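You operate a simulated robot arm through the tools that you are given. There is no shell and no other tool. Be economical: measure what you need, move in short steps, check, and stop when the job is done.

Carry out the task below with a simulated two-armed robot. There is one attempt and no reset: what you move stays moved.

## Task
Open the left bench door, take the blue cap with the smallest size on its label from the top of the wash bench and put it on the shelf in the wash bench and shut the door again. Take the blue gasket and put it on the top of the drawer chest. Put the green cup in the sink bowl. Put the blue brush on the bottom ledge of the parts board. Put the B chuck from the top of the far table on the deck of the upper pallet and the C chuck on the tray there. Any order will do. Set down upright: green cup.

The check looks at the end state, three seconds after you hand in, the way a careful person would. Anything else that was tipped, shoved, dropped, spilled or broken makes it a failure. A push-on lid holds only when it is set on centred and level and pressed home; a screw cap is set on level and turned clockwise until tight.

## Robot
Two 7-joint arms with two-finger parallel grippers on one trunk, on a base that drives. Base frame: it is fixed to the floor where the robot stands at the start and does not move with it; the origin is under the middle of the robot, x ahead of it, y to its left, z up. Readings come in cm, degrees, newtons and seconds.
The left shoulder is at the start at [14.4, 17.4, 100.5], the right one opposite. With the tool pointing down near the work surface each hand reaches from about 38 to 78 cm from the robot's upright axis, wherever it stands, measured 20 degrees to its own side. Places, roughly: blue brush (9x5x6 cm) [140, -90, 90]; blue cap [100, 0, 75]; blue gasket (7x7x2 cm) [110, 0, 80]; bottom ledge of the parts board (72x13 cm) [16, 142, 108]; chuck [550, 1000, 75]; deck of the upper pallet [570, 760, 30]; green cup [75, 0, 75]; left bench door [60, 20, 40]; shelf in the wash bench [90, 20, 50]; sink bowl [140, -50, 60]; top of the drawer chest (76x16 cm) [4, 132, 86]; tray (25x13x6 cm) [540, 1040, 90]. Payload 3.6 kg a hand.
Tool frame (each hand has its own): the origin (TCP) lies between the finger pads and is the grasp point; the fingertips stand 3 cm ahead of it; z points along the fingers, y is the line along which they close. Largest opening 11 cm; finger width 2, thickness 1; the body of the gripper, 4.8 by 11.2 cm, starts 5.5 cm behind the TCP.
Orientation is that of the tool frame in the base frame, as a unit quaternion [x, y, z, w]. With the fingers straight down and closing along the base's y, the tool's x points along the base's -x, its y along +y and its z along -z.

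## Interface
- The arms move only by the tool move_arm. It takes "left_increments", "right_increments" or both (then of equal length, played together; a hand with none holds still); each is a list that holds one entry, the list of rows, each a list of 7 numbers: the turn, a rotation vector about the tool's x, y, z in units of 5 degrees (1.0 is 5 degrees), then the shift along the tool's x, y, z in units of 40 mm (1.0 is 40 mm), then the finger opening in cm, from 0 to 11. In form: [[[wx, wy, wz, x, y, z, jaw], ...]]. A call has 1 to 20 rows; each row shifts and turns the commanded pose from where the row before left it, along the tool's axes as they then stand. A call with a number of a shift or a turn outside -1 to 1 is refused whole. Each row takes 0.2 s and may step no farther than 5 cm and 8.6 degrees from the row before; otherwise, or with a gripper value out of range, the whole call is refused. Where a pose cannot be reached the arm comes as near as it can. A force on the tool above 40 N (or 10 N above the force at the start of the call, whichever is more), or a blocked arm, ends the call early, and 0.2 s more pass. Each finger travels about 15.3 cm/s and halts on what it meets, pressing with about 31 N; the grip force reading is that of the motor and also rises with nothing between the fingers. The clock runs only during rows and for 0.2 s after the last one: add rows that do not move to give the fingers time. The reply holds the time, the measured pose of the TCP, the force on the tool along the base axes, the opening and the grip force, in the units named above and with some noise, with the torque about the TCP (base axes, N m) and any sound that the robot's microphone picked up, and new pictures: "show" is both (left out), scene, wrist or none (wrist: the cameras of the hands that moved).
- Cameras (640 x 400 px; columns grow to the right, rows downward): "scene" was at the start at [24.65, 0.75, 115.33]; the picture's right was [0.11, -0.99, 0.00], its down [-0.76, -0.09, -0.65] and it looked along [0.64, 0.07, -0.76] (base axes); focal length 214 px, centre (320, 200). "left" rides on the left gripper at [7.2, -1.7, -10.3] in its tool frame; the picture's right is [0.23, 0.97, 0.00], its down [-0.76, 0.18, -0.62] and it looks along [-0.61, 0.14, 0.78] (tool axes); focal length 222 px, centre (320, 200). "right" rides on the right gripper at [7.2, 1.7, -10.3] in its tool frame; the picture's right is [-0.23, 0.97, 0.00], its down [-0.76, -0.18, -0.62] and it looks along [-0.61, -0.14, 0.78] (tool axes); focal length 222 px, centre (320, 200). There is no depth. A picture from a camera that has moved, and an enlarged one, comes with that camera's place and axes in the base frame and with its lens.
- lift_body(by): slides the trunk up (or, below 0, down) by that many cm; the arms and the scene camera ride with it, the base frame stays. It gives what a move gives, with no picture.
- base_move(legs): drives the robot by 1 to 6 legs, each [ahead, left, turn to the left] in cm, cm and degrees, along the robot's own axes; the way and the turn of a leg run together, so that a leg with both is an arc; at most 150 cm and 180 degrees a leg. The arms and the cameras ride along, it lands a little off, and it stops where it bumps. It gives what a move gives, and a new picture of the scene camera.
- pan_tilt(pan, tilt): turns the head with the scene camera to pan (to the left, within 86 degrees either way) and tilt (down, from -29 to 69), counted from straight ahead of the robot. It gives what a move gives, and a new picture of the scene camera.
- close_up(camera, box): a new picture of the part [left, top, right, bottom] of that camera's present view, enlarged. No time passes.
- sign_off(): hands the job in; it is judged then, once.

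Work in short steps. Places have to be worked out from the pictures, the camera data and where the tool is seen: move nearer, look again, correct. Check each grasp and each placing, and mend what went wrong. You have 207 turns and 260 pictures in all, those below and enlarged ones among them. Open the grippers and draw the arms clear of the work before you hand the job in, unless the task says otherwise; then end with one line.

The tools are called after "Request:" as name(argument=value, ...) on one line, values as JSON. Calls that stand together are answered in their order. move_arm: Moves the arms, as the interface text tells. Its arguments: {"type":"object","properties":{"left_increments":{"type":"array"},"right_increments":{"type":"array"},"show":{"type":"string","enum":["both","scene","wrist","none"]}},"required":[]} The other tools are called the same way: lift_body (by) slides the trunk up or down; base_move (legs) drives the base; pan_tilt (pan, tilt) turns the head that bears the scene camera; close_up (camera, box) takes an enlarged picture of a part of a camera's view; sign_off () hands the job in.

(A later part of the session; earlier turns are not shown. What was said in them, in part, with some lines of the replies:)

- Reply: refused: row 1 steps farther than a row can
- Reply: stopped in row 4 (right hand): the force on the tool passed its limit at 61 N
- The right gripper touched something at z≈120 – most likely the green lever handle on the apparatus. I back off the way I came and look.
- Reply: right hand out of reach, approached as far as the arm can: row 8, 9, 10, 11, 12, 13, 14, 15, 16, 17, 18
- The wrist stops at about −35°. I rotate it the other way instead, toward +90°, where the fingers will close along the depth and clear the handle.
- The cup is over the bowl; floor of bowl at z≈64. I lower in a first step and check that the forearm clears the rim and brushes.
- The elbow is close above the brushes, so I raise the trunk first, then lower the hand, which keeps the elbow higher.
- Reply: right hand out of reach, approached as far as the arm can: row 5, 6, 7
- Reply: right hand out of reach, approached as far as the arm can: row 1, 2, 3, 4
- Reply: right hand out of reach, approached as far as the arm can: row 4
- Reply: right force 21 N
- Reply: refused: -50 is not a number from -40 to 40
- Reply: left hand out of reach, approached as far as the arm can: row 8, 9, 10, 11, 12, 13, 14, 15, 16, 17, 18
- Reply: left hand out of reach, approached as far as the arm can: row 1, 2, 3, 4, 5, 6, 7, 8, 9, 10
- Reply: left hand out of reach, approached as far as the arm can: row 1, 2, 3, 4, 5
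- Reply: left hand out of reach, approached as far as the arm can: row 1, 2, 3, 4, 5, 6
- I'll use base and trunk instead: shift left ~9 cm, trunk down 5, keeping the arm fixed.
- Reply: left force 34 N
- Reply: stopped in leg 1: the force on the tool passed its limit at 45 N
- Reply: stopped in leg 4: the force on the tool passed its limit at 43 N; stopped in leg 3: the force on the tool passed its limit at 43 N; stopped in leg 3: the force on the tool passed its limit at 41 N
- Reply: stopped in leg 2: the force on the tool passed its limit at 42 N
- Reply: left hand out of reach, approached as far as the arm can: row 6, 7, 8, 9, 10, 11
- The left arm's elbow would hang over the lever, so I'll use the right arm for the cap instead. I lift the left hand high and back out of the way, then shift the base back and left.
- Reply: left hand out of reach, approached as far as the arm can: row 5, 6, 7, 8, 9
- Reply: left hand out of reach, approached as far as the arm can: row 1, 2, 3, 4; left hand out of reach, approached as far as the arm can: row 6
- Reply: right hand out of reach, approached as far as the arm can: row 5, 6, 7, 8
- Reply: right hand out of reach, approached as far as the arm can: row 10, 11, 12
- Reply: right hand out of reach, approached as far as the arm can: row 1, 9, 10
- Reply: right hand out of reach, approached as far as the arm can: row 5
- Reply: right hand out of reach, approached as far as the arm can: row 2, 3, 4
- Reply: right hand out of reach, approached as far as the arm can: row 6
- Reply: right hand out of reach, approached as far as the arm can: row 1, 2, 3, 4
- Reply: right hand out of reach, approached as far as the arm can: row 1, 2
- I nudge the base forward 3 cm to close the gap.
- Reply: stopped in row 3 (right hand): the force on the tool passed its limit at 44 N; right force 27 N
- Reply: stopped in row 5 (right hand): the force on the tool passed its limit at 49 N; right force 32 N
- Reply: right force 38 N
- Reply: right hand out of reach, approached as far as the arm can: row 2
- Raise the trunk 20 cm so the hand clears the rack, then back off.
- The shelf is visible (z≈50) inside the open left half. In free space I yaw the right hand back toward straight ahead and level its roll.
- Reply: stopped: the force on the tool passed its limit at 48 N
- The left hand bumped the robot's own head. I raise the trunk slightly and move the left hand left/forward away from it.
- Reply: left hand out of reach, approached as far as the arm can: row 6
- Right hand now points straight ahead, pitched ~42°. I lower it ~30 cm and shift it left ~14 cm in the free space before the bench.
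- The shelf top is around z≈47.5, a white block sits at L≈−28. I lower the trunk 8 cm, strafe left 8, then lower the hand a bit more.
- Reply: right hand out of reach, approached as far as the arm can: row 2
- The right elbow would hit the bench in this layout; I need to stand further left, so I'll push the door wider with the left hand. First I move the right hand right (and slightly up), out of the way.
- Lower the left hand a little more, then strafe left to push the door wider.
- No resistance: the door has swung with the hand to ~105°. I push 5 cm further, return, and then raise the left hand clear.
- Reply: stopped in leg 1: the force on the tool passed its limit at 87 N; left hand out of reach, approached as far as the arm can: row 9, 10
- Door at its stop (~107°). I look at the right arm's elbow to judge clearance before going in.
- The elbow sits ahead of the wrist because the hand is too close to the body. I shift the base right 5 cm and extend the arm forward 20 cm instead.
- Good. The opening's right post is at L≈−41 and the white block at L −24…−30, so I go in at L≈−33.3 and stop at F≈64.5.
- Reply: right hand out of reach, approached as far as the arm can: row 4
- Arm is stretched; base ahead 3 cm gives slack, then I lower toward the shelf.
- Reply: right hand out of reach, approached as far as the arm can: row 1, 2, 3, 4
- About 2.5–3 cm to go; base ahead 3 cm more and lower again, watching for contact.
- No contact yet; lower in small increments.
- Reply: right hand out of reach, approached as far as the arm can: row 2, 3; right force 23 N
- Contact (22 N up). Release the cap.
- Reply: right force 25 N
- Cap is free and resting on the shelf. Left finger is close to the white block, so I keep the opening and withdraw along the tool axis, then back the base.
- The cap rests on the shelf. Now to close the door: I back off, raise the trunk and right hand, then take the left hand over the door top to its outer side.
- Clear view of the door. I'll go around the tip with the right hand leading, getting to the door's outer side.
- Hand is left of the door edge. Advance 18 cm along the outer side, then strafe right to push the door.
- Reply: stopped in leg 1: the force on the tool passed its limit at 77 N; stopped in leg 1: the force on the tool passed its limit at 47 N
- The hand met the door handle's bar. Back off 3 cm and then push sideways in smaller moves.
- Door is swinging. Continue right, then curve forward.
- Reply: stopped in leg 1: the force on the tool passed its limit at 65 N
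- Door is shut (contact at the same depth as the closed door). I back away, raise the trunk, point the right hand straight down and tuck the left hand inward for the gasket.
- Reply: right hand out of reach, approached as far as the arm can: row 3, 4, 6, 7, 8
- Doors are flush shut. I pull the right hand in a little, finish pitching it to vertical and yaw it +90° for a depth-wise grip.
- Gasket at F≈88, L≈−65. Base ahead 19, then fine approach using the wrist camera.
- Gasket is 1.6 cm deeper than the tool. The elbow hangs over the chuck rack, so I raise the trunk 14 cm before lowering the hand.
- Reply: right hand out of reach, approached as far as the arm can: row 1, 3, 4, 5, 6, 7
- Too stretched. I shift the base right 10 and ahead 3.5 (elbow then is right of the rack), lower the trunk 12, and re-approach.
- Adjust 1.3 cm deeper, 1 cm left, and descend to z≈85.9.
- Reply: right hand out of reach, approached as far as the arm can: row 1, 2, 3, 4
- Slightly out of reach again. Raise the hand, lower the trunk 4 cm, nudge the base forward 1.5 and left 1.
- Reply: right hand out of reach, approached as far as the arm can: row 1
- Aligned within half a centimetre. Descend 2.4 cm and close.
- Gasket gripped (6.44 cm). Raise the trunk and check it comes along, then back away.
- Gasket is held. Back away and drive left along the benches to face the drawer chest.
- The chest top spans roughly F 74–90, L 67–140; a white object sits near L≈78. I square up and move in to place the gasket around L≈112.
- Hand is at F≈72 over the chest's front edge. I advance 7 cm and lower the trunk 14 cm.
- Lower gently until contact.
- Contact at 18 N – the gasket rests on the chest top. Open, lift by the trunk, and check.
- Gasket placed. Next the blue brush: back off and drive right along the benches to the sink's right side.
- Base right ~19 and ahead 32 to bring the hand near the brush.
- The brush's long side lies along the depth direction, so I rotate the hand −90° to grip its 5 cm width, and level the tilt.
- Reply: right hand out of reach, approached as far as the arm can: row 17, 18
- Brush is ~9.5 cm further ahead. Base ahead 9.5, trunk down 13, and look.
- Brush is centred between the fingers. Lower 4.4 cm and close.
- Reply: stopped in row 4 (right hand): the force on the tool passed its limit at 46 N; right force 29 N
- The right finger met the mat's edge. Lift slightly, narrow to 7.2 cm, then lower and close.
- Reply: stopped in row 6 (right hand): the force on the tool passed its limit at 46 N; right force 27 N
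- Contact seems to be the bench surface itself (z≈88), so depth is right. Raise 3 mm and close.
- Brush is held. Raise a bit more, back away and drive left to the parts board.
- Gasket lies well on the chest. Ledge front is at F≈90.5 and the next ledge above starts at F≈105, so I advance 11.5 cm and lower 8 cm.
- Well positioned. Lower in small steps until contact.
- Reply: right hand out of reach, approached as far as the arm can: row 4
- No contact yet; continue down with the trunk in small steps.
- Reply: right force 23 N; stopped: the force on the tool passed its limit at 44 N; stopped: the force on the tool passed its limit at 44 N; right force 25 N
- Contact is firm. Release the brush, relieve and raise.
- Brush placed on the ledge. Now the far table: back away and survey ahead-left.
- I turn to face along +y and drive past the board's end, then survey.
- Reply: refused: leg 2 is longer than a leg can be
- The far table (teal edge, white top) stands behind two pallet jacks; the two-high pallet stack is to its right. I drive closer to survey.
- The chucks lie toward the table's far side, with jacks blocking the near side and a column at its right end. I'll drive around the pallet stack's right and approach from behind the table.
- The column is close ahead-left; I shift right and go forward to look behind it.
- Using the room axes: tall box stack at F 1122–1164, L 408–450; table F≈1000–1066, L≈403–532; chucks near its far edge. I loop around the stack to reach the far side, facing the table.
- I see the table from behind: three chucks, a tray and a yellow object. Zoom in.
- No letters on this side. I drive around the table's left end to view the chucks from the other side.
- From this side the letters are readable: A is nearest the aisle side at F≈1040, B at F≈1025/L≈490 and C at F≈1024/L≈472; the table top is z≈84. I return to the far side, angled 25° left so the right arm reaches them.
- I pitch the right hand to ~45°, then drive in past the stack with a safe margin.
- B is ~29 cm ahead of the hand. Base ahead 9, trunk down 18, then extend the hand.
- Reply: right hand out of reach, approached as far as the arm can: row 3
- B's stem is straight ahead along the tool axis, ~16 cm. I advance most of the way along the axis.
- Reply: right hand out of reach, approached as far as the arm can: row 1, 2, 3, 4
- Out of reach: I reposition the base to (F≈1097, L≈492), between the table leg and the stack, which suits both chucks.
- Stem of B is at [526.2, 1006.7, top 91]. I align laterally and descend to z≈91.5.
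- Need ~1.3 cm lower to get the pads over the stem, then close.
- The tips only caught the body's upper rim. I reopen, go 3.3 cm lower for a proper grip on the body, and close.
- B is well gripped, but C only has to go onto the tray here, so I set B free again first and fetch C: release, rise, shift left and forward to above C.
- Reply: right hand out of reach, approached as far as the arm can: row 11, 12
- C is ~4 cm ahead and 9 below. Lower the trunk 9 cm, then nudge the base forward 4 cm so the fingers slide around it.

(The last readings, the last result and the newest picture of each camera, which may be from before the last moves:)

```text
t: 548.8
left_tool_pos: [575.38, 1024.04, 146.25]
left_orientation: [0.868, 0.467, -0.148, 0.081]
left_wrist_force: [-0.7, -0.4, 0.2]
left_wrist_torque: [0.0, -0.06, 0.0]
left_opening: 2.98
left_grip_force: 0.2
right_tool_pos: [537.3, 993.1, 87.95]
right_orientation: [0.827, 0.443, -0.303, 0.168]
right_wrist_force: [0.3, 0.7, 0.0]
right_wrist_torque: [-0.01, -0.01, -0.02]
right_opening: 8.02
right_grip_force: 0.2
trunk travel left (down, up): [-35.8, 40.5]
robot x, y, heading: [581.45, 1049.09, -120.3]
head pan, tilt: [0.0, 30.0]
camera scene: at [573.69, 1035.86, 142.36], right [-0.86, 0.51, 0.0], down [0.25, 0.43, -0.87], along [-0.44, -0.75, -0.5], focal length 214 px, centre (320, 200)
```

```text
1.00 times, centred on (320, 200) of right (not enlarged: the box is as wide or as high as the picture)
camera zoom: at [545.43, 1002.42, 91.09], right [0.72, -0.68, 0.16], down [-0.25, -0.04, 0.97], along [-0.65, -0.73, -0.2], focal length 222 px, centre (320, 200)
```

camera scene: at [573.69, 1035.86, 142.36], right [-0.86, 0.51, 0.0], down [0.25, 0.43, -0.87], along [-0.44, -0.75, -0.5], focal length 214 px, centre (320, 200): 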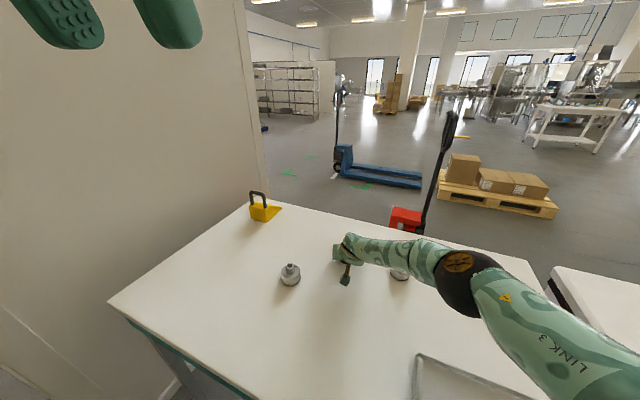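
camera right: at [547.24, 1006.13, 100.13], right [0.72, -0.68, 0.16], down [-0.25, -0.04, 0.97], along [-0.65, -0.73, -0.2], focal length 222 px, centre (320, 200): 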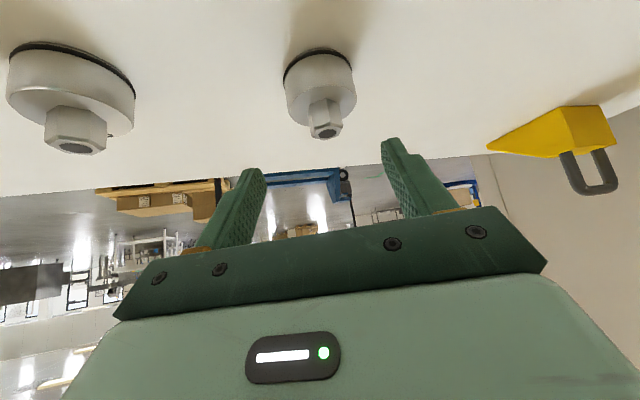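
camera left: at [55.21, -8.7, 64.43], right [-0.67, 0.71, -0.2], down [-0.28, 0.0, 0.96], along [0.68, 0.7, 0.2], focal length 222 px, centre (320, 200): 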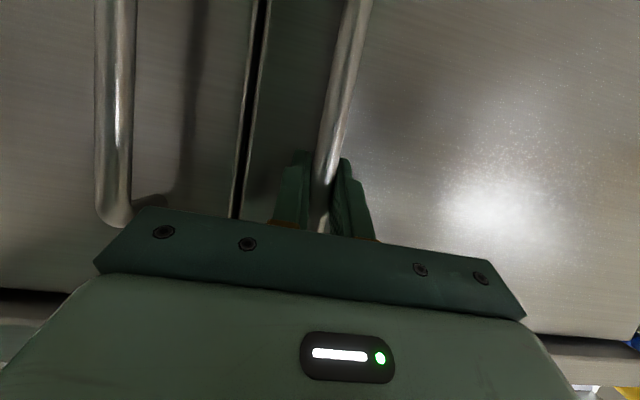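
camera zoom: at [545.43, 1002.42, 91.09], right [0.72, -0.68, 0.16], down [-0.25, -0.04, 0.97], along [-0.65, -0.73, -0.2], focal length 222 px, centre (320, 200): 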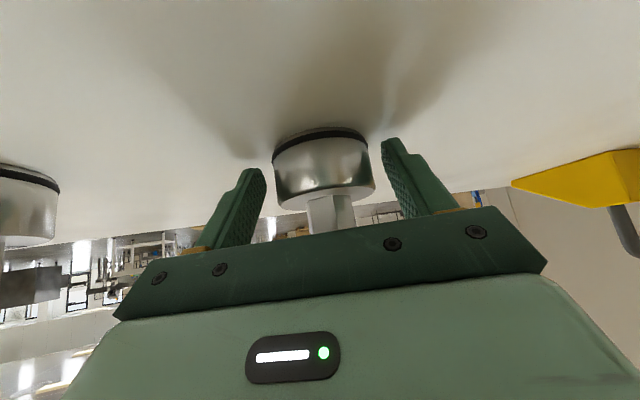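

C sits between the fingers. Close, lift with the trunk, and move base back/right toward the tray.

Request:
move_arm(right_increments=[[[0, 0, 0, 0, 0, 0, 6], [0, 0, 0, 0, 0, 0, 4.5], [0, 0, 0, 0, 0, 0, 4.5]]], show="none")

Request:
lift_body(by=13)

Request:
base_move(legs=[[-30, 0, 0], [0, -21, 0]])

```text
t: 549.6
left_tool_pos: [575.47, 1024.24, 146.24]
left_orientation: [0.868, 0.468, -0.148, 0.081]
left_wrist_force: [-0.3, 0.1, -0.5]
left_wrist_torque: [-0.01, 0.02, -0.03]
left_opening: 3.01
left_grip_force: 0.0
right_tool_pos: [537.22, 993.2, 87.97]
right_orientation: [0.827, 0.442, -0.303, 0.168]
right_wrist_force: [1.1, -0.2, -1.1]
right_wrist_torque: [0.07, 0.02, -0.02]
right_opening: 6.08
right_grip_force: 30.9
trunk travel left (down, up): [-35.8, 40.5]
robot x, y, heading: [581.63, 1048.47, -120.4]
head pan, tilt: [0.0, 30.0]
```

```text
t: 551.2
left_tool_pos: [575.37, 1024.07, 159.12]
left_orientation: [0.868, 0.468, -0.148, 0.081]
left_wrist_force: [-0.2, 0.5, 0.7]
left_wrist_torque: [0.04, 0.01, 0.0]
left_opening: 3.0
left_grip_force: 0.0
right_tool_pos: [537.23, 993.14, 101.96]
right_orientation: [0.825, 0.441, -0.308, 0.171]
right_wrist_force: [0.8, -0.5, -4.1]
right_wrist_torque: [0.07, -0.07, 0.01]
right_opening: 6.09
right_grip_force: 31.0
trunk travel left (down, up): [-48.8, 27.5]
robot x, y, heading: [580.87, 1048.79, -120.4]
head pan, tilt: [0.0, 30.0]
```

```text
t: 554.5
left_tool_pos: [572.13, 1060.32, 159.22]
left_orientation: [0.867, 0.469, -0.148, 0.081]
left_wrist_force: [-0.2, -0.2, 0.2]
left_wrist_torque: [0.01, 0.01, -0.01]
left_opening: 3.0
left_grip_force: 0.0
right_tool_pos: [534.32, 1029.3, 101.92]
right_orientation: [0.824, 0.443, -0.308, 0.172]
right_wrist_force: [-0.8, 0.2, -4.5]
right_wrist_torque: [0.03, -0.06, 0.0]
right_opening: 6.06
right_grip_force: 31.3
trunk travel left (down, up): [-48.8, 27.5]
robot x, y, heading: [577.98, 1085.24, -120.1]
head pan, tilt: [0.0, 30.0]
camera scene: at [572.07, 1074.9, 155.48], right [-0.86, 0.5, 0.0], down [0.25, 0.43, -0.87], along [-0.43, -0.75, -0.5], focal length 214 px, centre (320, 200)
```

scene: 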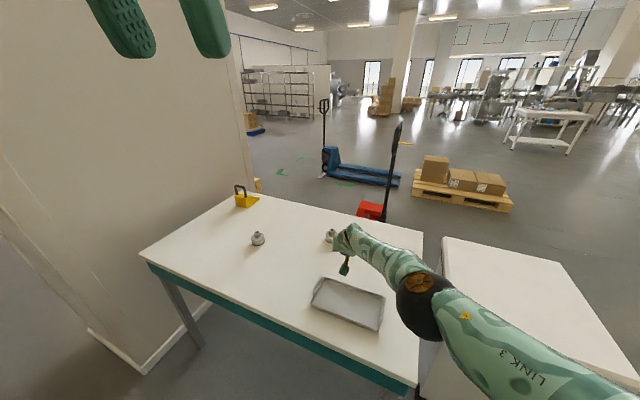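

Tray centre is 12 cm back along the hand's direction. Pull the hand back 12 cm and lower the trunk 9 cm.

Request:
move_arm(right_increments=[[[0, 0, 0, 0.58, 0, -0.49, 4.5], [0, 0, 0, 0.58, 0, -0.49, 4.5], [0, 0, 0, 0.58, 0, -0.49, 4.5], [0, 0, 0, 0.57, 0, -0.49, 4.5], [0, 0, 0, 0, 0, 0, 4.5]]], show="none")

Request:
lift_body(by=-8)

Request:
close_up(camera="right", box=[0, 0, 640, 400])

Request:
close_up(camera="scene", box=[240, 200, 440, 350])

```text
t: 555.6
left_tool_pos: [572.23, 1060.21, 159.22]
left_orientation: [0.867, 0.469, -0.149, 0.081]
left_wrist_force: [0.3, -0.2, 0.2]
left_wrist_torque: [0.02, 0.05, -0.01]
left_opening: 2.99
left_grip_force: 0.1
right_tool_pos: [540.81, 1039.4, 101.87]
right_orientation: [0.824, 0.442, -0.309, 0.172]
right_wrist_force: [-0.1, -0.3, -5.1]
right_wrist_torque: [0.06, -0.01, 0.01]
right_opening: 6.08
right_grip_force: 30.8
trunk travel left (down, up): [-48.8, 27.5]
robot x, y, heading: [578.19, 1085.16, -120.1]
head pan, tilt: [0.0, 30.0]
```

```text
t: 556.8
left_tool_pos: [572.25, 1060.3, 151.27]
left_orientation: [0.867, 0.469, -0.149, 0.081]
left_wrist_force: [0.5, -0.2, -0.5]
left_wrist_torque: [0.01, -0.01, -0.01]
left_opening: 3.0
left_grip_force: 0.0
right_tool_pos: [540.94, 1039.55, 93.84]
right_orientation: [0.825, 0.442, -0.309, 0.172]
right_wrist_force: [0.0, -0.5, -5.5]
right_wrist_torque: [0.05, -0.07, 0.03]
right_opening: 6.12
right_grip_force: 31.2
trunk travel left (down, up): [-40.8, 35.5]
robot x, y, heading: [578.15, 1084.85, -120.1]
head pan, tilt: [0.0, 30.0]
```

```text
1.00 times, centred on (320, 200) of right (not enlarged: the box is as wide or as high as the picture)
camera zoom: at [549.06, 1048.79, 96.74], right [0.72, -0.68, 0.16], down [-0.24, -0.03, 0.97], along [-0.65, -0.74, -0.19], focal length 222 px, centre (320, 200)
```

zoom: 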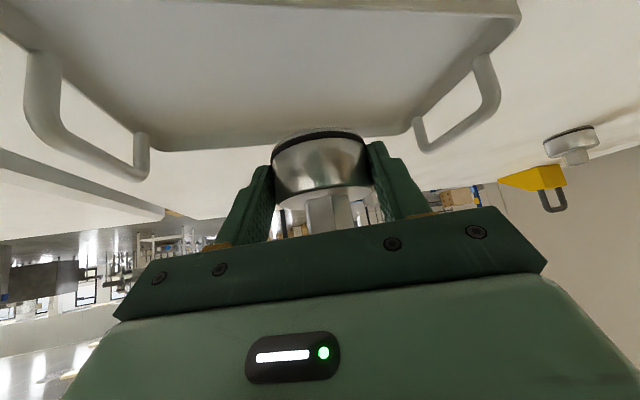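

```text
2.67 times, centred on (340, 275) of scene
camera zoom: at [571.28, 1073.46, 147.44], right [-0.86, 0.5, 0.0], down [0.25, 0.43, -0.87], along [-0.43, -0.75, -0.5], focal length 572 px, centre (267, 0)
```

zoom: 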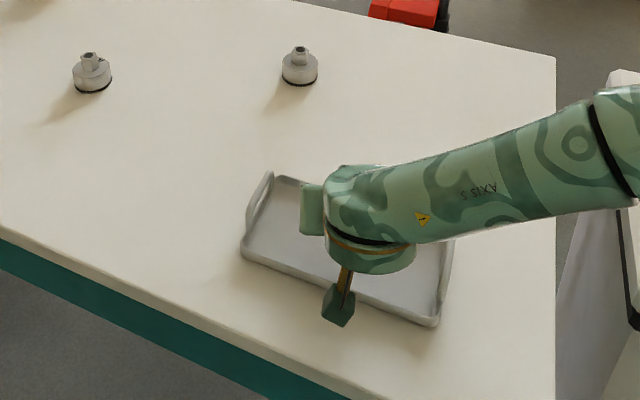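

C is centred over the tray within ~1.5 cm. Lower 4.2 cm, then in small steps until contact.

Request:
lift_body(by=-4.2)

Request:
lift_body(by=-0.6)

Request:
lift_body(by=-0.5)

```text
t: 557.7
left_tool_pos: [572.29, 1060.42, 147.11]
left_orientation: [0.867, 0.468, -0.149, 0.081]
left_wrist_force: [0.0, -0.3, -0.3]
left_wrist_torque: [0.02, 0.03, -0.01]
left_opening: 2.99
left_grip_force: 0.1
right_tool_pos: [540.87, 1039.34, 89.51]
right_orientation: [0.824, 0.443, -0.309, 0.171]
right_wrist_force: [0.1, 1.0, -5.0]
right_wrist_torque: [0.04, -0.04, 0.01]
right_opening: 6.06
right_grip_force: 30.5
trunk travel left (down, up): [-36.6, 39.7]
robot x, y, heading: [578.37, 1085.04, -120.1]
head pan, tilt: [0.0, 30.0]
```

```text
t: 558.2
left_tool_pos: [572.35, 1060.33, 146.57]
left_orientation: [0.867, 0.469, -0.15, 0.082]
left_wrist_force: [-0.3, 0.3, 0.1]
left_wrist_torque: [-0.01, 0.0, 0.01]
left_opening: 3.0
left_grip_force: 0.1
right_tool_pos: [540.91, 1039.4, 88.99]
right_orientation: [0.824, 0.443, -0.308, 0.172]
right_wrist_force: [-0.1, 0.1, -4.3]
right_wrist_torque: [0.06, -0.04, -0.03]
right_opening: 6.1
right_grip_force: 30.9
trunk travel left (down, up): [-36.0, 40.3]
robot x, y, heading: [578.46, 1084.94, -120.3]
head pan, tilt: [0.0, 30.0]
```

```text
t: 558.8
left_tool_pos: [572.3, 1060.32, 145.92]
left_orientation: [0.867, 0.469, -0.149, 0.081]
left_wrist_force: [0.5, 0.1, 0.7]
left_wrist_torque: [-0.01, -0.03, 0.01]
left_opening: 3.0
left_grip_force: 0.1
right_tool_pos: [540.89, 1039.47, 88.36]
right_orientation: [0.824, 0.443, -0.309, 0.172]
right_wrist_force: [-0.1, -1.2, -2.4]
right_wrist_torque: [0.15, -0.07, 0.02]
right_opening: 6.14
right_grip_force: 30.8
trunk travel left (down, up): [-35.5, 40.8]
robot x, y, heading: [577.98, 1085.1, -120.1]
head pan, tilt: [0.0, 30.0]
```

Contact is beginning (weight half unloaded). Lower 3 mm more, release and withdraw along the tool axis, upward.

Request:
lift_body(by=-0.3)

Request:
move_arm(right_increments=[[[0, 0, 0, 0, 0, 0, 6.8], [0, 0, 0, 0, 0, 0, 8], [0, 0, 0, 0, 0, 0, 8], [0, 0, 0, -0.45, 0, -0.55, 8], [0, 0, 0, -0.45, 0, -0.55, 8], [0, 0, 0, -0.45, 0, -0.55, 8], [0, 0, 0, 0, 0, 0, 8]]], show="wrist")

```text
t: 559.3
left_tool_pos: [572.34, 1060.47, 145.66]
left_orientation: [0.867, 0.468, -0.15, 0.082]
left_wrist_force: [0.5, 0.1, -0.2]
left_wrist_torque: [0.01, 0.01, -0.01]
left_opening: 3.03
left_grip_force: 0.1
right_tool_pos: [540.89, 1039.31, 88.48]
right_orientation: [0.823, 0.442, -0.311, 0.174]
right_wrist_force: [-1.2, 1.1, 18.0]
right_wrist_torque: [0.42, -0.04, 0.02]
right_opening: 6.09
right_grip_force: 30.9
trunk travel left (down, up): [-35.2, 41.1]
robot x, y, heading: [578.03, 1084.85, -120.0]
head pan, tilt: [0.0, 30.0]
```

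```text
t: 560.9
left_tool_pos: [572.3, 1060.34, 145.58]
left_orientation: [0.867, 0.469, -0.148, 0.082]
left_wrist_force: [-0.7, -0.3, -0.6]
left_wrist_torque: [-0.01, 0.01, 0.01]
left_opening: 3.0
left_grip_force: 0.0
right_tool_pos: [541.03, 1039.69, 96.74]
right_orientation: [0.824, 0.443, -0.308, 0.172]
right_wrist_force: [0.1, -0.6, 0.1]
right_wrist_torque: [-0.02, -0.01, -0.02]
right_opening: 8.0
right_grip_force: 0.1
trunk travel left (down, up): [-35.2, 41.1]
robot x, y, heading: [577.94, 1085.18, -120.0]
head pan, tilt: [0.0, 30.0]
camera right: at [549.2, 1049.01, 99.66], right [0.72, -0.68, 0.16], down [-0.24, -0.03, 0.97], along [-0.65, -0.74, -0.19], focal length 222 px, centre (320, 200)
```

right: 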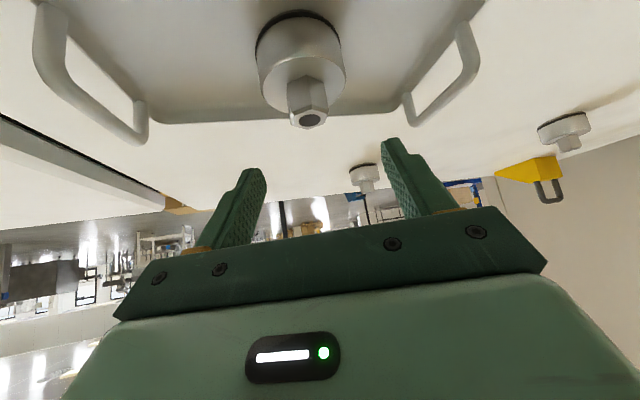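

C stands in the tray. Now B again: lift a little, move the base to the previous grasp pose, and bring the hand back over B.

Request:
move_arm(right_increments=[[[0, 0, 0, -0.45, 0, -0.55, 8], [0, 0, 0, -0.3, 0, -0.36, 8], [0, 0, 0, 0, 0, 0, 8]]], show="none")

Request:
base_move(legs=[[0, 20.6, 0], [25.7, 0, 0]])

Request:
move_arm(right_increments=[[[0, 0, 0, 0, -0.9, 0, 8], [0, 0, 0, 0, -0.9, 0, 8], [0, 0, 0, 0, -0.9, 0, 8], [0, 0, 0, 0, -0.9, 0, 8], [0, 0, 0, 0, -0.7, 0, 8], [0, 0, 0, -0.6, 0, 0.5, 8], [0, 0, 0, -0.6, 0, 0.5, 8], [0, 0, 0, 0, 0, 0, 8]]], show="wrist")

```text
t: 561.7
left_tool_pos: [572.31, 1060.48, 145.62]
left_orientation: [0.867, 0.469, -0.148, 0.081]
left_wrist_force: [0.6, 0.9, 0.0]
left_wrist_torque: [0.01, -0.02, -0.01]
left_opening: 3.01
left_grip_force: 0.0
right_tool_pos: [541.03, 1039.77, 101.38]
right_orientation: [0.824, 0.443, -0.308, 0.172]
right_wrist_force: [1.4, -0.9, -0.1]
right_wrist_torque: [0.0, 0.0, 0.03]
right_opening: 7.99
right_grip_force: 0.1
trunk travel left (down, up): [-35.2, 41.1]
robot x, y, heading: [578.17, 1085.08, -120.1]
head pan, tilt: [0.0, 30.0]
```

```text
t: 564.8
left_tool_pos: [576.56, 1027.52, 145.66]
left_orientation: [0.867, 0.469, -0.149, 0.082]
left_wrist_force: [-0.2, -0.3, 0.2]
left_wrist_torque: [0.02, -0.03, -0.03]
left_opening: 2.98
left_grip_force: 0.0
right_tool_pos: [545.32, 1006.99, 101.22]
right_orientation: [0.825, 0.442, -0.308, 0.171]
right_wrist_force: [-0.2, -0.3, 0.8]
right_wrist_torque: [-0.02, 0.0, 0.0]
right_opening: 8.02
right_grip_force: 0.1
trunk travel left (down, up): [-35.2, 41.1]
robot x, y, heading: [582.25, 1052.2, -120.3]
head pan, tilt: [0.0, 30.0]
camera scene: at [574.68, 1039.11, 141.76], right [-0.86, 0.5, 0.0], down [0.25, 0.43, -0.87], along [-0.44, -0.75, -0.5], focal length 214 px, centre (320, 200)
```

scene: 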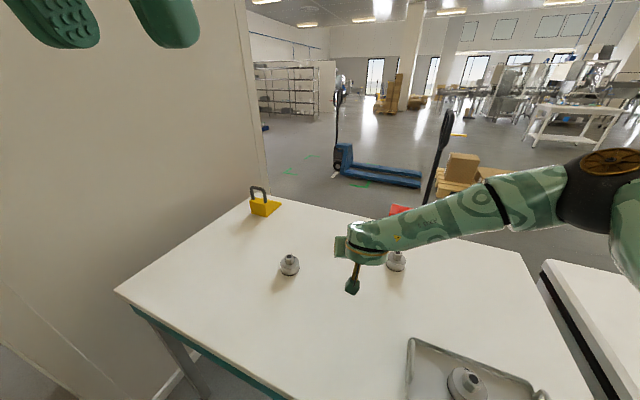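

```text
t: 566.6
left_tool_pos: [576.6, 1027.61, 145.66]
left_orientation: [0.867, 0.468, -0.149, 0.081]
left_wrist_force: [-0.6, -0.2, 0.4]
left_wrist_torque: [-0.01, 0.0, 0.02]
left_opening: 3.0
left_grip_force: 0.1
right_tool_pos: [527.68, 1011.42, 101.23]
right_orientation: [0.824, 0.442, -0.309, 0.172]
right_wrist_force: [0.2, 0.9, 0.0]
right_wrist_torque: [0.01, -0.03, -0.03]
right_opening: 7.98
right_grip_force: 0.1
trunk travel left (down, up): [-35.2, 41.1]
robot x, y, heading: [582.45, 1052.19, -120.3]
head pan, tilt: [0.0, 30.0]
camera right: at [535.84, 1020.82, 104.24], right [0.72, -0.68, 0.16], down [-0.24, -0.03, 0.97], along [-0.65, -0.74, -0.19], focal length 222 px, centre (320, 200)
```

right: 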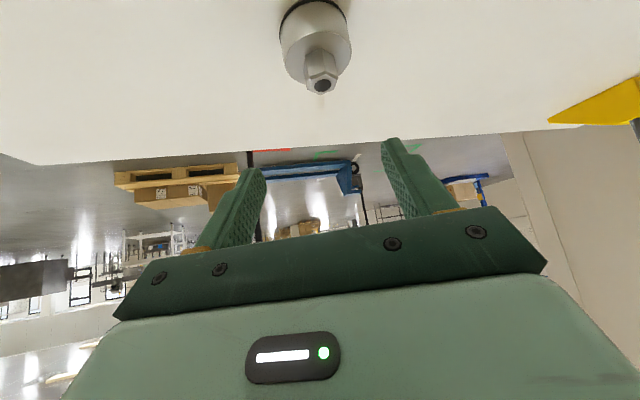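

Aligned. Descend along a straight line to the grasp pose, then close.

Request:
move_arm(right_increments=[[[0, 0, 0, 0.375, 0.055, 0.77, 8], [0, 0, 0, 0.375, 0.055, 0.77, 8], [0, 0, 0, 0.375, 0.055, 0.77, 8], [0, 0, 0, 0.375, 0.055, 0.76, 8], [0, 0, 0, 0, 0, 0, 8], [0, 0, 0, 0, 0, 0, 6], [0, 0, 0, 0, 0, 0, 4.5], [0, 0, 0, 0, 0, 0, 4.5]]], show="wrist")

```text
t: 568.4
left_tool_pos: [576.62, 1027.52, 145.65]
left_orientation: [0.867, 0.468, -0.149, 0.081]
left_wrist_force: [0.0, 0.1, -0.3]
left_wrist_torque: [0.0, -0.01, -0.01]
left_opening: 2.99
left_grip_force: 0.0
right_tool_pos: [526.34, 1007.74, 88.06]
right_orientation: [0.824, 0.443, -0.308, 0.172]
right_wrist_force: [2.2, -0.3, -0.1]
right_wrist_torque: [-0.11, -0.03, 0.1]
right_opening: 6.09
right_grip_force: 31.2
trunk travel left (down, up): [-35.2, 41.1]
robot x, y, heading: [582.52, 1052.19, -120.2]
head pan, tilt: [0.0, 30.0]
camera right: at [534.51, 1017.19, 91.14], right [0.72, -0.68, 0.16], down [-0.25, -0.03, 0.97], along [-0.65, -0.74, -0.19], focal length 222 px, centre (320, 200)
```

right: 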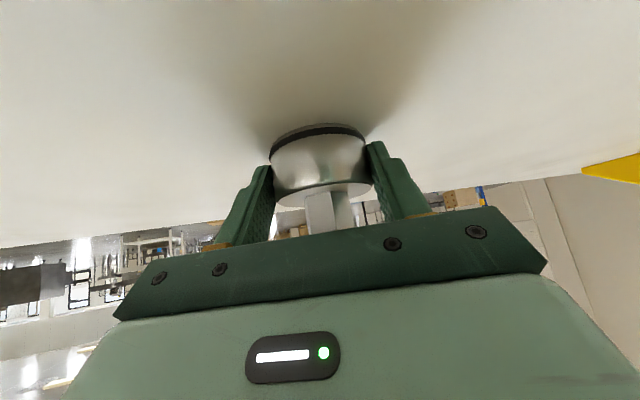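

B gripped. Raise the trunk and retrace the path out past the stack.

Request:
lift_body(by=18)

Request:
base_move(legs=[[-13, -14, 0], [-13, -7, 0], [-58, 0, 0], [-50, 20, 0], [0, 0, -23]])

```text
t: 570.4
left_tool_pos: [576.51, 1027.53, 163.59]
left_orientation: [0.867, 0.468, -0.149, 0.081]
left_wrist_force: [-1.2, 0.1, 0.8]
left_wrist_torque: [0.02, 0.0, 0.01]
left_opening: 2.99
left_grip_force: 0.2
right_tool_pos: [526.45, 1007.68, 106.08]
right_orientation: [0.824, 0.442, -0.308, 0.172]
right_wrist_force: [0.6, 0.2, -5.3]
right_wrist_torque: [0.07, -0.01, -0.02]
right_opening: 6.09
right_grip_force: 30.8
trunk travel left (down, up): [-53.2, 23.1]
robot x, y, heading: [582.52, 1052.52, -120.0]
head pan, tilt: [0.0, 30.0]
```

```text
t: 579.7
left_tool_pos: [633.98, 1148.0, 163.68]
left_orientation: [0.944, 0.284, -0.162, 0.05]
left_wrist_force: [-0.2, 0.7, 0.0]
left_wrist_torque: [-0.02, -0.02, -0.01]
left_opening: 3.01
left_grip_force: 0.0
right_tool_pos: [580.07, 1149.47, 106.17]
right_orientation: [0.897, 0.267, -0.336, 0.107]
right_wrist_force: [0.0, 0.3, -5.6]
right_wrist_torque: [0.04, -0.08, 0.04]
right_opening: 6.08
right_grip_force: 31.2
trunk travel left (down, up): [-53.2, 23.1]
robot x, y, heading: [648.67, 1168.65, -143.3]
head pan, tilt: [0.0, 30.0]
camera scene: at [640.07, 1161.73, 159.9], right [-0.6, 0.8, 0.0], down [0.4, 0.3, -0.87], along [-0.7, -0.52, -0.5], focal length 214 px, centre (320, 200)
```

scene: 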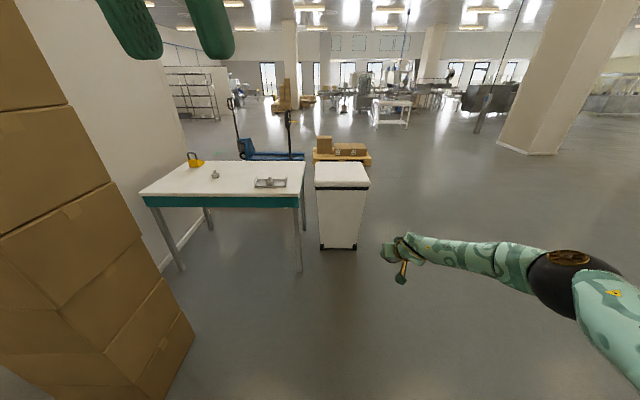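

Clear. Strafe left behind the stack to L≈255, then advance toward the pallet.

Request:
base_move(legs=[[-5, 145, 0], [0, 146, 0], [145, 0, 0], [60, 0, 0]])

Request:
pan_tilt(pan=0, tilt=45)

```text
t: 603.2
left_tool_pos: [650.32, 799.07, 163.69]
left_orientation: [0.939, 0.299, -0.16, 0.053]
left_wrist_force: [-0.1, -0.6, 0.7]
left_wrist_torque: [-0.01, 0.0, 0.02]
left_opening: 3.02
left_grip_force: 0.0
right_tool_pos: [596.42, 798.97, 106.11]
right_orientation: [0.892, 0.281, -0.334, 0.112]
right_wrist_force: [0.6, -0.3, -5.2]
right_wrist_torque: [0.07, -0.09, 0.02]
right_opening: 6.06
right_grip_force: 31.3
trunk travel left (down, up): [-53.2, 23.1]
robot x, y, heading: [664.48, 820.13, -141.5]
head pan, tilt: [0.0, 30.0]
camera scene: at [655.97, 813.11, 159.91], right [-0.62, 0.78, 0.0], down [0.39, 0.31, -0.87], along [-0.68, -0.54, -0.5], focal length 214 px, centre (320, 200)
```

scene: 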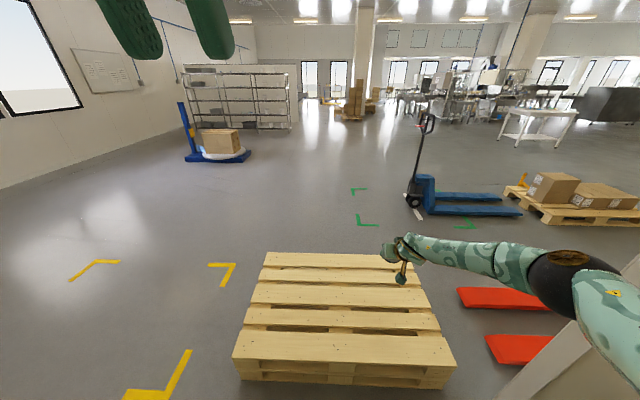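

```text
t: 604.0
left_tool_pos: [650.18, 799.17, 163.48]
left_orientation: [0.939, 0.301, -0.16, 0.052]
left_wrist_force: [1.0, 0.0, -0.7]
left_wrist_torque: [0.0, -0.01, -0.03]
left_opening: 2.99
left_grip_force: 0.1
right_tool_pos: [596.44, 798.92, 106.03]
right_orientation: [0.892, 0.281, -0.335, 0.111]
right_wrist_force: [0.4, 0.1, -5.2]
right_wrist_torque: [0.02, -0.04, 0.0]
right_opening: 6.05
right_grip_force: 31.0
trunk travel left (down, up): [-53.2, 23.1]
robot x, y, heading: [664.63, 819.82, -141.7]
head pan, tilt: [0.0, 45.0]
camera scene: at [656.65, 813.67, 157.65], right [-0.62, 0.78, 0.0], down [0.55, 0.44, -0.71], along [-0.55, -0.44, -0.71], focal length 214 px, centre (320, 200)
```

scene: 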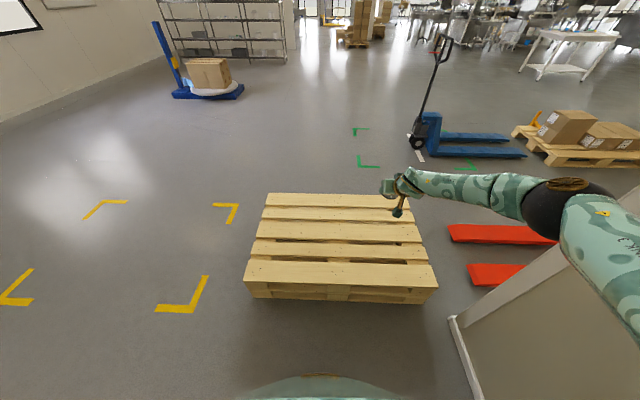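

Deck's first slat spans F 945–960; the hand is already above it. Before lowering the trunk I move the left hand outward so it does not meet the head.

Request:
move_arm(left_increments=[[[0, 0, 0, 0, 0.8, 0, 3], [0, 0, 0, 0, 0.8, 0, 3], [0, 0, 0, 0, 0.8, 0, 3], [0, 0, 0, 0, 0.8, 0, 3], [0, 0, 0, 0, 0.8, 0, 3], [0, 0, 0, 0, 0.8, 0, 3], [0, 0, 0, 0, 0.8, 0, 3], [0, 0, 0, 0, 0, 0, 3]]], show="none")

Request:
lift_body(by=-30)

```text
t: 605.8
left_tool_pos: [660.59, 784.95, 158.91]
left_orientation: [0.939, 0.3, -0.161, 0.052]
left_wrist_force: [-0.1, 0.3, 0.1]
left_wrist_torque: [-0.03, 0.0, 0.01]
left_opening: 3.02
left_grip_force: 0.1
left hand out of reach, approached as far as the arm can: row 4, 5, 6, 7
right_tool_pos: [596.36, 798.88, 106.16]
right_orientation: [0.892, 0.282, -0.334, 0.112]
right_wrist_force: [-1.1, 0.3, -5.1]
right_wrist_torque: [0.01, -0.06, 0.03]
right_opening: 6.05
right_grip_force: 30.6
trunk travel left (down, up): [-53.2, 23.1]
robot x, y, heading: [664.75, 820.12, -141.4]
head pan, tilt: [0.0, 45.0]
```

```text
t: 608.8
left_tool_pos: [657.37, 782.57, 127.12]
left_orientation: [0.944, 0.303, -0.125, 0.038]
left_wrist_force: [-0.3, 0.2, 0.0]
left_wrist_torque: [-0.05, -0.01, -0.02]
left_opening: 3.02
left_grip_force: 0.0
right_tool_pos: [596.5, 799.02, 76.01]
right_orientation: [0.892, 0.282, -0.335, 0.113]
right_wrist_force: [0.0, 0.4, -5.8]
right_wrist_torque: [0.06, -0.09, -0.02]
right_opening: 6.02
right_grip_force: 30.8
trunk travel left (down, up): [-23.2, 53.1]
robot x, y, heading: [664.65, 820.42, -141.7]
head pan, tilt: [0.0, 45.0]
```

Left hand is now 25 cm left of centre. Continue lowering and then lower the right hand with a slight pull-back.

Request:
lift_body(by=-22)

Request:
move_arm(right_increments=[[[0, 0, 0, 0.62, 0, 0.7, 4.5], [0, 0, 0, 0.62, 0, 0.7, 4.5], [0, 0, 0, 0.62, 0, 0.7, 4.5], [0, 0, 0, 0, 0, 0, 4.5]]], show="both")

```text
t: 611.1
left_tool_pos: [648.94, 776.03, 100.26]
left_orientation: [0.951, 0.307, -0.016, -0.004]
left_wrist_force: [-0.1, -0.4, -0.9]
left_wrist_torque: [-0.04, 0.0, 0.0]
left_opening: 3.0
left_grip_force: 0.1
right_tool_pos: [597.88, 799.96, 43.16]
right_orientation: [0.922, 0.294, -0.24, 0.075]
right_wrist_force: [-0.2, 0.1, -4.6]
right_wrist_torque: [0.05, -0.01, 0.01]
right_opening: 6.03
right_grip_force: 31.5
trunk travel left (down, up): [-1.2, 75.1]
robot x, y, heading: [664.3, 819.77, -141.5]
head pan, tilt: [0.0, 45.0]
```

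```text
t: 612.1
left_tool_pos: [648.85, 776.09, 100.21]
left_orientation: [0.951, 0.307, -0.015, -0.005]
left_wrist_force: [-0.2, -0.2, -0.4]
left_wrist_torque: [0.0, -0.02, -0.01]
left_opening: 3.03
left_grip_force: 0.0
right_tool_pos: [598.09, 800.24, 41.95]
right_orientation: [0.923, 0.293, -0.239, 0.076]
right_wrist_force: [-0.3, -0.3, -4.3]
right_wrist_torque: [0.02, -0.05, 0.03]
right_opening: 6.04
right_grip_force: 31.0
right hand out of reach, approached as far as the arm can: row 1, 2, 3
trunk travel left (down, up): [-1.2, 75.1]
robot x, y, heading: [664.66, 820.01, -141.5]
head pan, tilt: [0.0, 45.0]
camera scene: at [639.27, 799.82, 103.74], right [-0.62, 0.78, 0.0], down [0.55, 0.44, -0.71], along [-0.55, -0.44, -0.71], focal length 214 px, centre (320, 200)
camera right: at [608.36, 805.45, 47.41], right [0.4, -0.91, 0.11], down [-0.4, -0.07, 0.91], along [-0.83, -0.41, -0.39], focal length 222 px, centre (320, 200)
```

scene: 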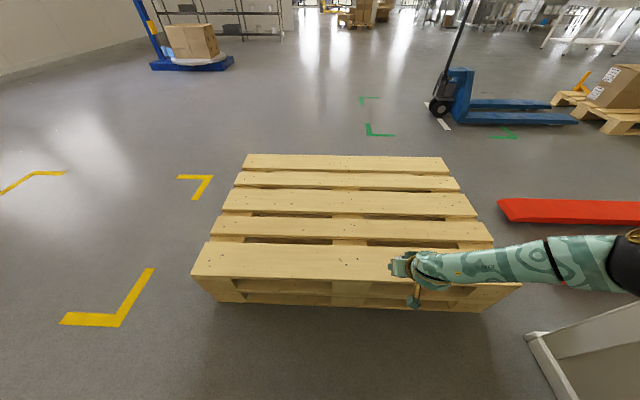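
right: 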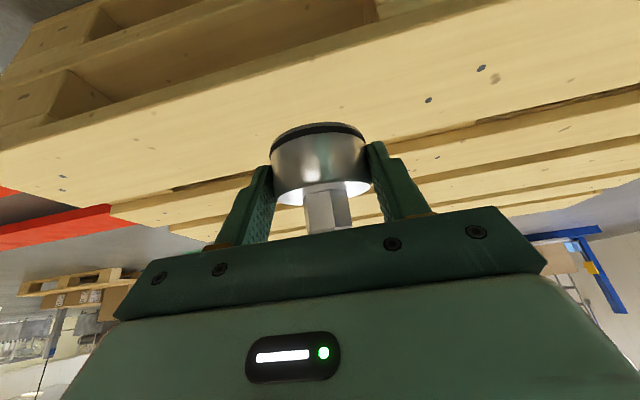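

The pitch dropped to ~29° at the reach limit, and the chuck must go ~5 cm further in. I drive 14 cm closer and 8 left, then pull the hand back 8 cm while restoring the pitch.

Request:
base_move(legs=[[14, 8, -1.5]])

Request:
move_arm(right_increments=[[[0, -0.6, 0, 0.58, 0, -0.32, 4.5], [0, -0.6, 0, 0.58, 0, -0.32, 4.5], [0, -0.6, 0, 0.58, 0, -0.36, 4.5], [0, -0.6, 0, 0, 0, 0, 4.5], [0, 0, 0, 0, 0, 0, 4.5]]], show="wrist")

```text
t: 613.5
left_tool_pos: [641.46, 761.56, 100.23]
left_orientation: [0.955, 0.295, -0.016, -0.004]
left_wrist_force: [0.0, -1.0, 0.0]
left_wrist_torque: [0.01, 0.02, 0.01]
left_opening: 3.01
left_grip_force: 0.0
right_tool_pos: [591.34, 787.19, 41.91]
right_orientation: [0.927, 0.281, -0.239, 0.072]
right_wrist_force: [-0.1, 0.3, -4.2]
right_wrist_torque: [0.06, -0.04, 0.01]
right_opening: 6.06
right_grip_force: 31.2
trunk travel left (down, up): [-1.2, 75.1]
robot x, y, heading: [658.42, 805.21, -142.8]
head pan, tilt: [0.0, 45.0]
camera scene: at [632.56, 785.57, 103.72], right [-0.6, 0.8, 0.0], down [0.57, 0.43, -0.71], along [-0.56, -0.42, -0.71], focal length 214 px, centre (320, 200)
```

scene: 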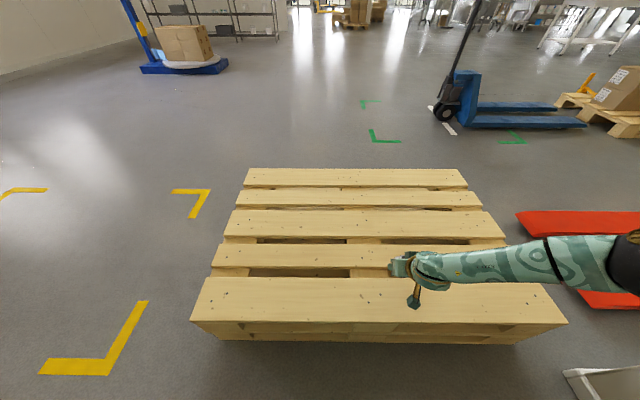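

```text
t: 614.7
left_tool_pos: [641.59, 761.56, 100.22]
left_orientation: [0.955, 0.295, -0.015, -0.005]
left_wrist_force: [0.4, -0.3, -0.5]
left_wrist_torque: [0.04, 0.02, 0.03]
left_opening: 3.0
left_grip_force: 0.0
right_tool_pos: [591.37, 787.15, 41.94]
right_orientation: [0.926, 0.282, -0.24, 0.073]
right_wrist_force: [0.5, 0.0, -4.7]
right_wrist_torque: [0.02, -0.05, -0.03]
right_opening: 6.03
right_grip_force: 30.1
right hand out of reach, approached as far as the arm can: row 1, 2, 3, 4
trunk travel left (down, up): [-1.2, 75.1]
robot x, y, heading: [658.54, 805.29, -142.9]
head pan, tilt: [0.0, 45.0]
camera right: at [601.84, 792.05, 47.41], right [0.38, -0.92, 0.11], down [-0.4, -0.06, 0.91], along [-0.84, -0.39, -0.39], focal length 222 px, centre (320, 200)
```

right: 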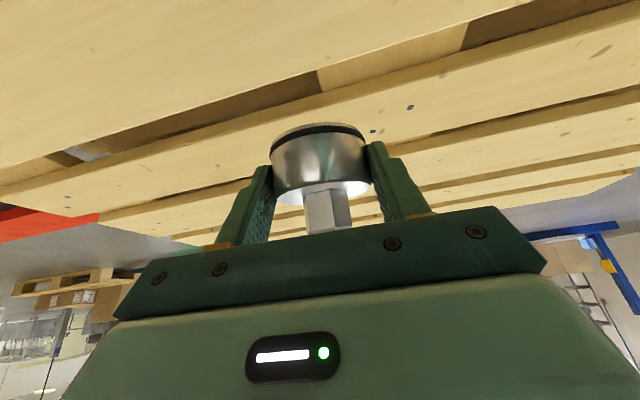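

I try pulling back and lowering without the pitch change.

Request:
move_arm(right_increments=[[[0, 0, 0, 0.6, 0, -0.33, 4.5], [0, 0, 0, 0.6, 0, -0.33, 4.5], [0, 0, 0, 0.3, 0, 0.5, 4.5], [0, 0, 0, 0.2, 0, 0.35, 4.5], [0, 0, 0, 0, 0, 0, 4.5]]], show="none")

```text
t: 615.9
left_tool_pos: [641.51, 761.64, 100.2]
left_orientation: [0.955, 0.295, -0.015, -0.005]
left_wrist_force: [0.6, -0.3, -0.1]
left_wrist_torque: [-0.03, -0.01, 0.03]
left_opening: 3.01
left_grip_force: 0.0
right_tool_pos: [590.14, 788.0, 38.39]
right_orientation: [0.927, 0.281, -0.239, 0.071]
right_wrist_force: [-0.2, -0.3, -5.2]
right_wrist_torque: [0.06, -0.09, 0.0]
right_opening: 6.05
right_grip_force: 31.6
right hand out of reach, approached as far as the arm can: row 1, 2, 3
trunk travel left (down, up): [-1.2, 75.1]
robot x, y, heading: [658.77, 805.1, -143.0]
head pan, tilt: [0.0, 45.0]
```

Downward moves work. Shift the base back 7 cm so the chuck is over the first slat, then lower further.

Request:
base_move(legs=[[-7, 0, 0]])

Request:
move_arm(right_increments=[[[0, 0, 0, 0.15, 0, 0.25, 4.5], [0, 0, 0, 0.15, 0, 0.25, 4.5], [0, 0, 0, 0.1, 0, 0.18, 4.5], [0, 0, 0, 0, 0, 0, 4.5]]], show="wrist")

```text
t: 616.9
left_tool_pos: [647.13, 765.92, 100.24]
left_orientation: [0.955, 0.295, -0.016, -0.005]
left_wrist_force: [0.8, -0.5, -0.4]
left_wrist_torque: [0.0, -0.02, 0.01]
left_opening: 3.01
left_grip_force: 0.0
right_tool_pos: [595.93, 792.14, 38.5]
right_orientation: [0.926, 0.282, -0.239, 0.071]
right_wrist_force: [-0.4, -0.2, -5.6]
right_wrist_torque: [0.09, -0.05, -0.02]
right_opening: 6.03
right_grip_force: 30.8
trunk travel left (down, up): [-1.2, 75.1]
robot x, y, heading: [664.44, 809.67, -143.1]
head pan, tilt: [0.0, 45.0]
camera scene: at [638.28, 789.88, 103.76], right [-0.6, 0.8, 0.0], down [0.57, 0.43, -0.71], along [-0.56, -0.43, -0.71], focal length 214 px, centre (320, 200)
```

scene: 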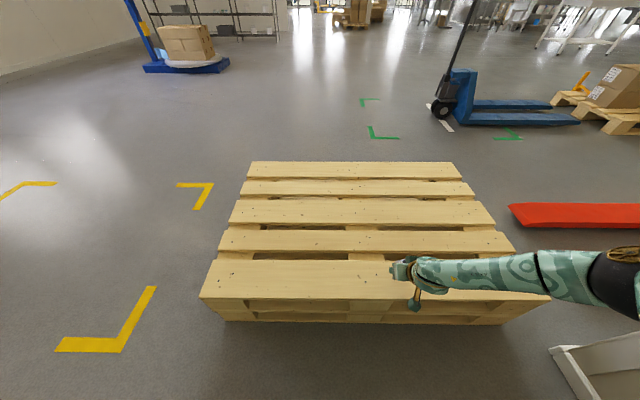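

```text
t: 617.9
left_tool_pos: [647.24, 765.85, 100.23]
left_orientation: [0.955, 0.295, -0.015, -0.004]
left_wrist_force: [-0.5, 0.5, -0.2]
left_wrist_torque: [-0.01, -0.02, 0.01]
left_opening: 3.01
left_grip_force: 0.0
right_tool_pos: [595.52, 792.54, 35.45]
right_orientation: [0.927, 0.282, -0.238, 0.072]
right_wrist_force: [0.4, 0.5, -4.9]
right_wrist_torque: [0.01, -0.04, 0.01]
right_opening: 6.04
right_grip_force: 31.2
right hand out of reach, approached as far as the arm can: row 3
trunk travel left (down, up): [-1.2, 75.1]
robot x, y, heading: [664.29, 809.49, -143.1]
head pan, tilt: [0.0, 45.0]
camera right: at [605.81, 797.44, 40.93], right [0.38, -0.92, 0.11], down [-0.4, -0.06, 0.91], along [-0.83, -0.39, -0.39], focal length 222 px, centre (320, 200)
```

right: 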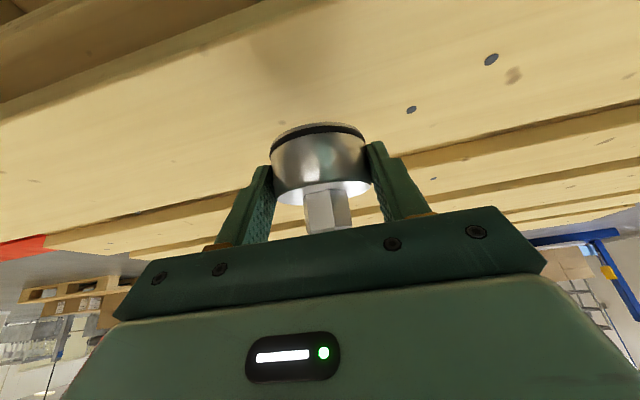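

No contact yet; use the remaining trunk travel in small steps.

Request:
lift_body(by=-0.7)

Request:
move_arm(right_increments=[[[0, 0, 0, 0.1, 0, 0.15, 4.5], [0, 0, 0, 0.1, 0, 0.15, 4.5], [0, 0, 0, 0, 0, 0, 4.5]]], show="none")

```text
t: 618.5
left_tool_pos: [647.26, 765.85, 99.46]
left_orientation: [0.955, 0.295, -0.016, -0.004]
left_wrist_force: [1.4, 0.9, 1.8]
left_wrist_torque: [-0.04, 0.04, 0.03]
left_opening: 3.01
left_grip_force: 0.1
right_tool_pos: [595.46, 792.6, 34.44]
right_orientation: [0.927, 0.283, -0.235, 0.071]
right_wrist_force: [0.7, 0.9, -5.4]
right_wrist_torque: [0.04, -0.08, 0.0]
right_opening: 6.03
right_grip_force: 31.1
trunk travel left (down, up): [-0.5, 75.8]
robot x, y, heading: [664.23, 809.78, -143.4]
head pan, tilt: [0.0, 45.0]
```

```text
t: 619.3
left_tool_pos: [647.27, 765.9, 99.63]
left_orientation: [0.955, 0.295, -0.016, -0.006]
left_wrist_force: [-0.3, -0.5, -0.5]
left_wrist_torque: [0.0, -0.02, -0.01]
left_opening: 2.99
left_grip_force: 0.1
right_tool_pos: [595.5, 792.65, 33.11]
right_orientation: [0.928, 0.282, -0.234, 0.069]
right_wrist_force: [0.9, 2.5, 4.6]
right_wrist_torque: [-0.11, 0.28, -0.08]
right_opening: 6.03
right_grip_force: 30.6
trunk travel left (down, up): [-0.5, 75.8]
robot x, y, heading: [664.3, 809.73, -143.1]
head pan, tilt: [0.0, 45.0]
```

First contact (far edge touching). Lower 3 mm more and open slowly so it settles flat.

Request:
move_arm(right_increments=[[[0, 0, 0, 0.05, 0, 0.08, 4.5], [0, 0, 0, 0, 0, 0, 5.8], [0, 0, 0, 0, 0, 0, 6.2], [0, 0, 0, 0, 0, 0, 6.6], [0, 0, 0, 0, 0, 0, 7.2], [0, 0, 0, 0, 0, 0, 8], [0, 0, 0, 0, 0, 0, 8]]], show="wrist")

```text
t: 620.9
left_tool_pos: [647.24, 765.85, 99.54]
left_orientation: [0.955, 0.295, -0.015, -0.004]
left_wrist_force: [-0.1, 0.0, -0.5]
left_wrist_torque: [0.02, -0.01, -0.03]
left_opening: 3.02
left_grip_force: 0.1
right_tool_pos: [595.68, 792.67, 32.64]
right_orientation: [0.928, 0.282, -0.232, 0.07]
right_wrist_force: [-1.2, -0.6, -0.3]
right_wrist_torque: [0.0, 0.01, -0.03]
right_opening: 7.98
right_grip_force: 0.1
trunk travel left (down, up): [-0.5, 75.8]
robot x, y, heading: [663.91, 809.6, -143.1]
head pan, tilt: [0.0, 45.0]
camera right: at [605.98, 797.58, 38.33], right [0.38, -0.92, 0.11], down [-0.41, -0.06, 0.91], along [-0.83, -0.38, -0.4], focal length 222 px, centre (320, 200)
```

right: 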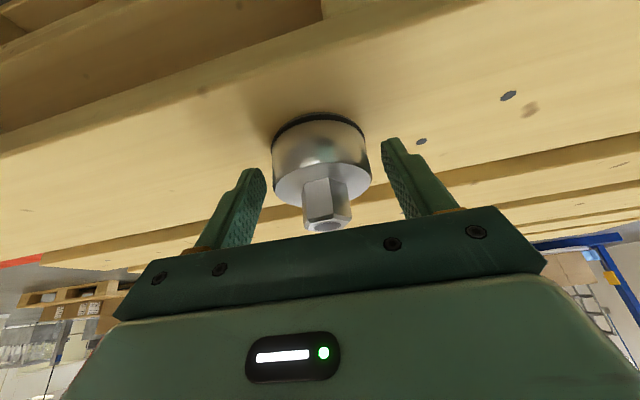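

B stands flat on the deck. Withdraw straight up with the trunk and check.

Request:
lift_body(by=25)

Request:
base_move(legs=[[-25, 0, 0]])

```text
t: 623.5
left_tool_pos: [657.09, 773.22, 130.35]
left_orientation: [0.946, 0.291, -0.139, 0.039]
left_wrist_force: [-0.1, 0.6, 0.5]
left_wrist_torque: [0.01, 0.01, -0.02]
left_opening: 3.0
left_grip_force: 0.0
right_tool_pos: [594.73, 792.01, 60.9]
right_orientation: [0.921, 0.28, -0.26, 0.08]
right_wrist_force: [-0.2, -1.1, 0.5]
right_wrist_torque: [0.04, -0.01, 0.01]
right_opening: 7.98
right_grip_force: 0.0
trunk travel left (down, up): [-25.5, 50.8]
robot x, y, heading: [664.22, 809.37, -143.2]
head pan, tilt: [0.0, 45.0]
```

```text
t: 625.3
left_tool_pos: [677.23, 788.38, 130.34]
left_orientation: [0.945, 0.292, -0.14, 0.039]
left_wrist_force: [0.1, 0.7, -0.5]
left_wrist_torque: [-0.01, 0.04, 0.02]
left_opening: 3.02
left_grip_force: 0.1
right_tool_pos: [614.59, 806.84, 60.94]
right_orientation: [0.92, 0.281, -0.261, 0.08]
right_wrist_force: [0.0, 0.4, 0.4]
right_wrist_torque: [-0.01, 0.0, -0.03]
right_opening: 8.02
right_grip_force: 0.0
trunk travel left (down, up): [-25.5, 50.8]
robot x, y, heading: [683.55, 824.64, -142.7]
head pan, tilt: [0.0, 45.0]
camera scene: at [669.67, 813.48, 129.62], right [-0.6, 0.8, 0.0], down [0.56, 0.43, -0.71], along [-0.56, -0.43, -0.71], focal length 214 px, centre (320, 200)
```

scene: 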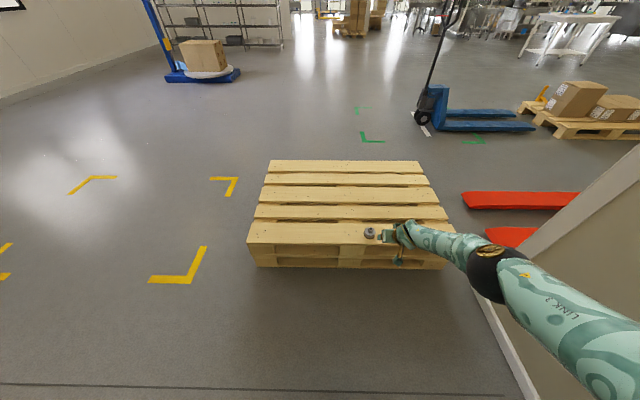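

B stands on the deck; all parts of the task are complete. I open the left gripper as well and raise the right hand a little before handing in.

Request:
move_arm(left_increments=[[[0, 0, 0, 0, 0, 0, 6], [0, 0, 0, 0, 0, 0, 9], [0, 0, 0, 0, 0, 0, 9]]], right_increments=[[[0, 0, 0, -0.3, 0, -0.6, 9], [0, 0, 0, -0.3, 0, -0.6, 9], [0, 0, 0, 0, 0, 0, 9]]], show="none")

Request:
sign_off()

```text
t: 626.1
left_tool_pos: [677.07, 788.37, 130.38]
left_orientation: [0.945, 0.293, -0.138, 0.039]
left_wrist_force: [-1.0, -0.1, 0.0]
left_wrist_torque: [0.01, 0.01, 0.0]
left_opening: 8.97
left_grip_force: 0.1
right_tool_pos: [615.03, 807.04, 66.56]
right_orientation: [0.92, 0.281, -0.261, 0.081]
right_wrist_force: [-1.4, 0.5, 0.1]
right_wrist_torque: [-0.01, 0.0, -0.01]
right_opening: 8.98
right_grip_force: 0.1
trunk travel left (down, up): [-25.5, 50.8]
robot x, y, heading: [683.93, 824.46, -142.8]
head pan, tilt: [0.0, 45.0]
```

```text
The job is handed in.
```

I handed the job in with all six items placed as asked: the 45 mm blue cap on the wash bench shelf with the door shut, the gasket on the drawer chest, the green cup upright in the sink, the brush on the bottom ledge, chuck B on the pallet deck and chuck C on the tray. Early on, the right hand bumped the wash bench's green lever at about 61 N; it looked unmoved afterwards and the flow display read 0. The left finger may have nudged the white block on the shelf when I let go of the cap.
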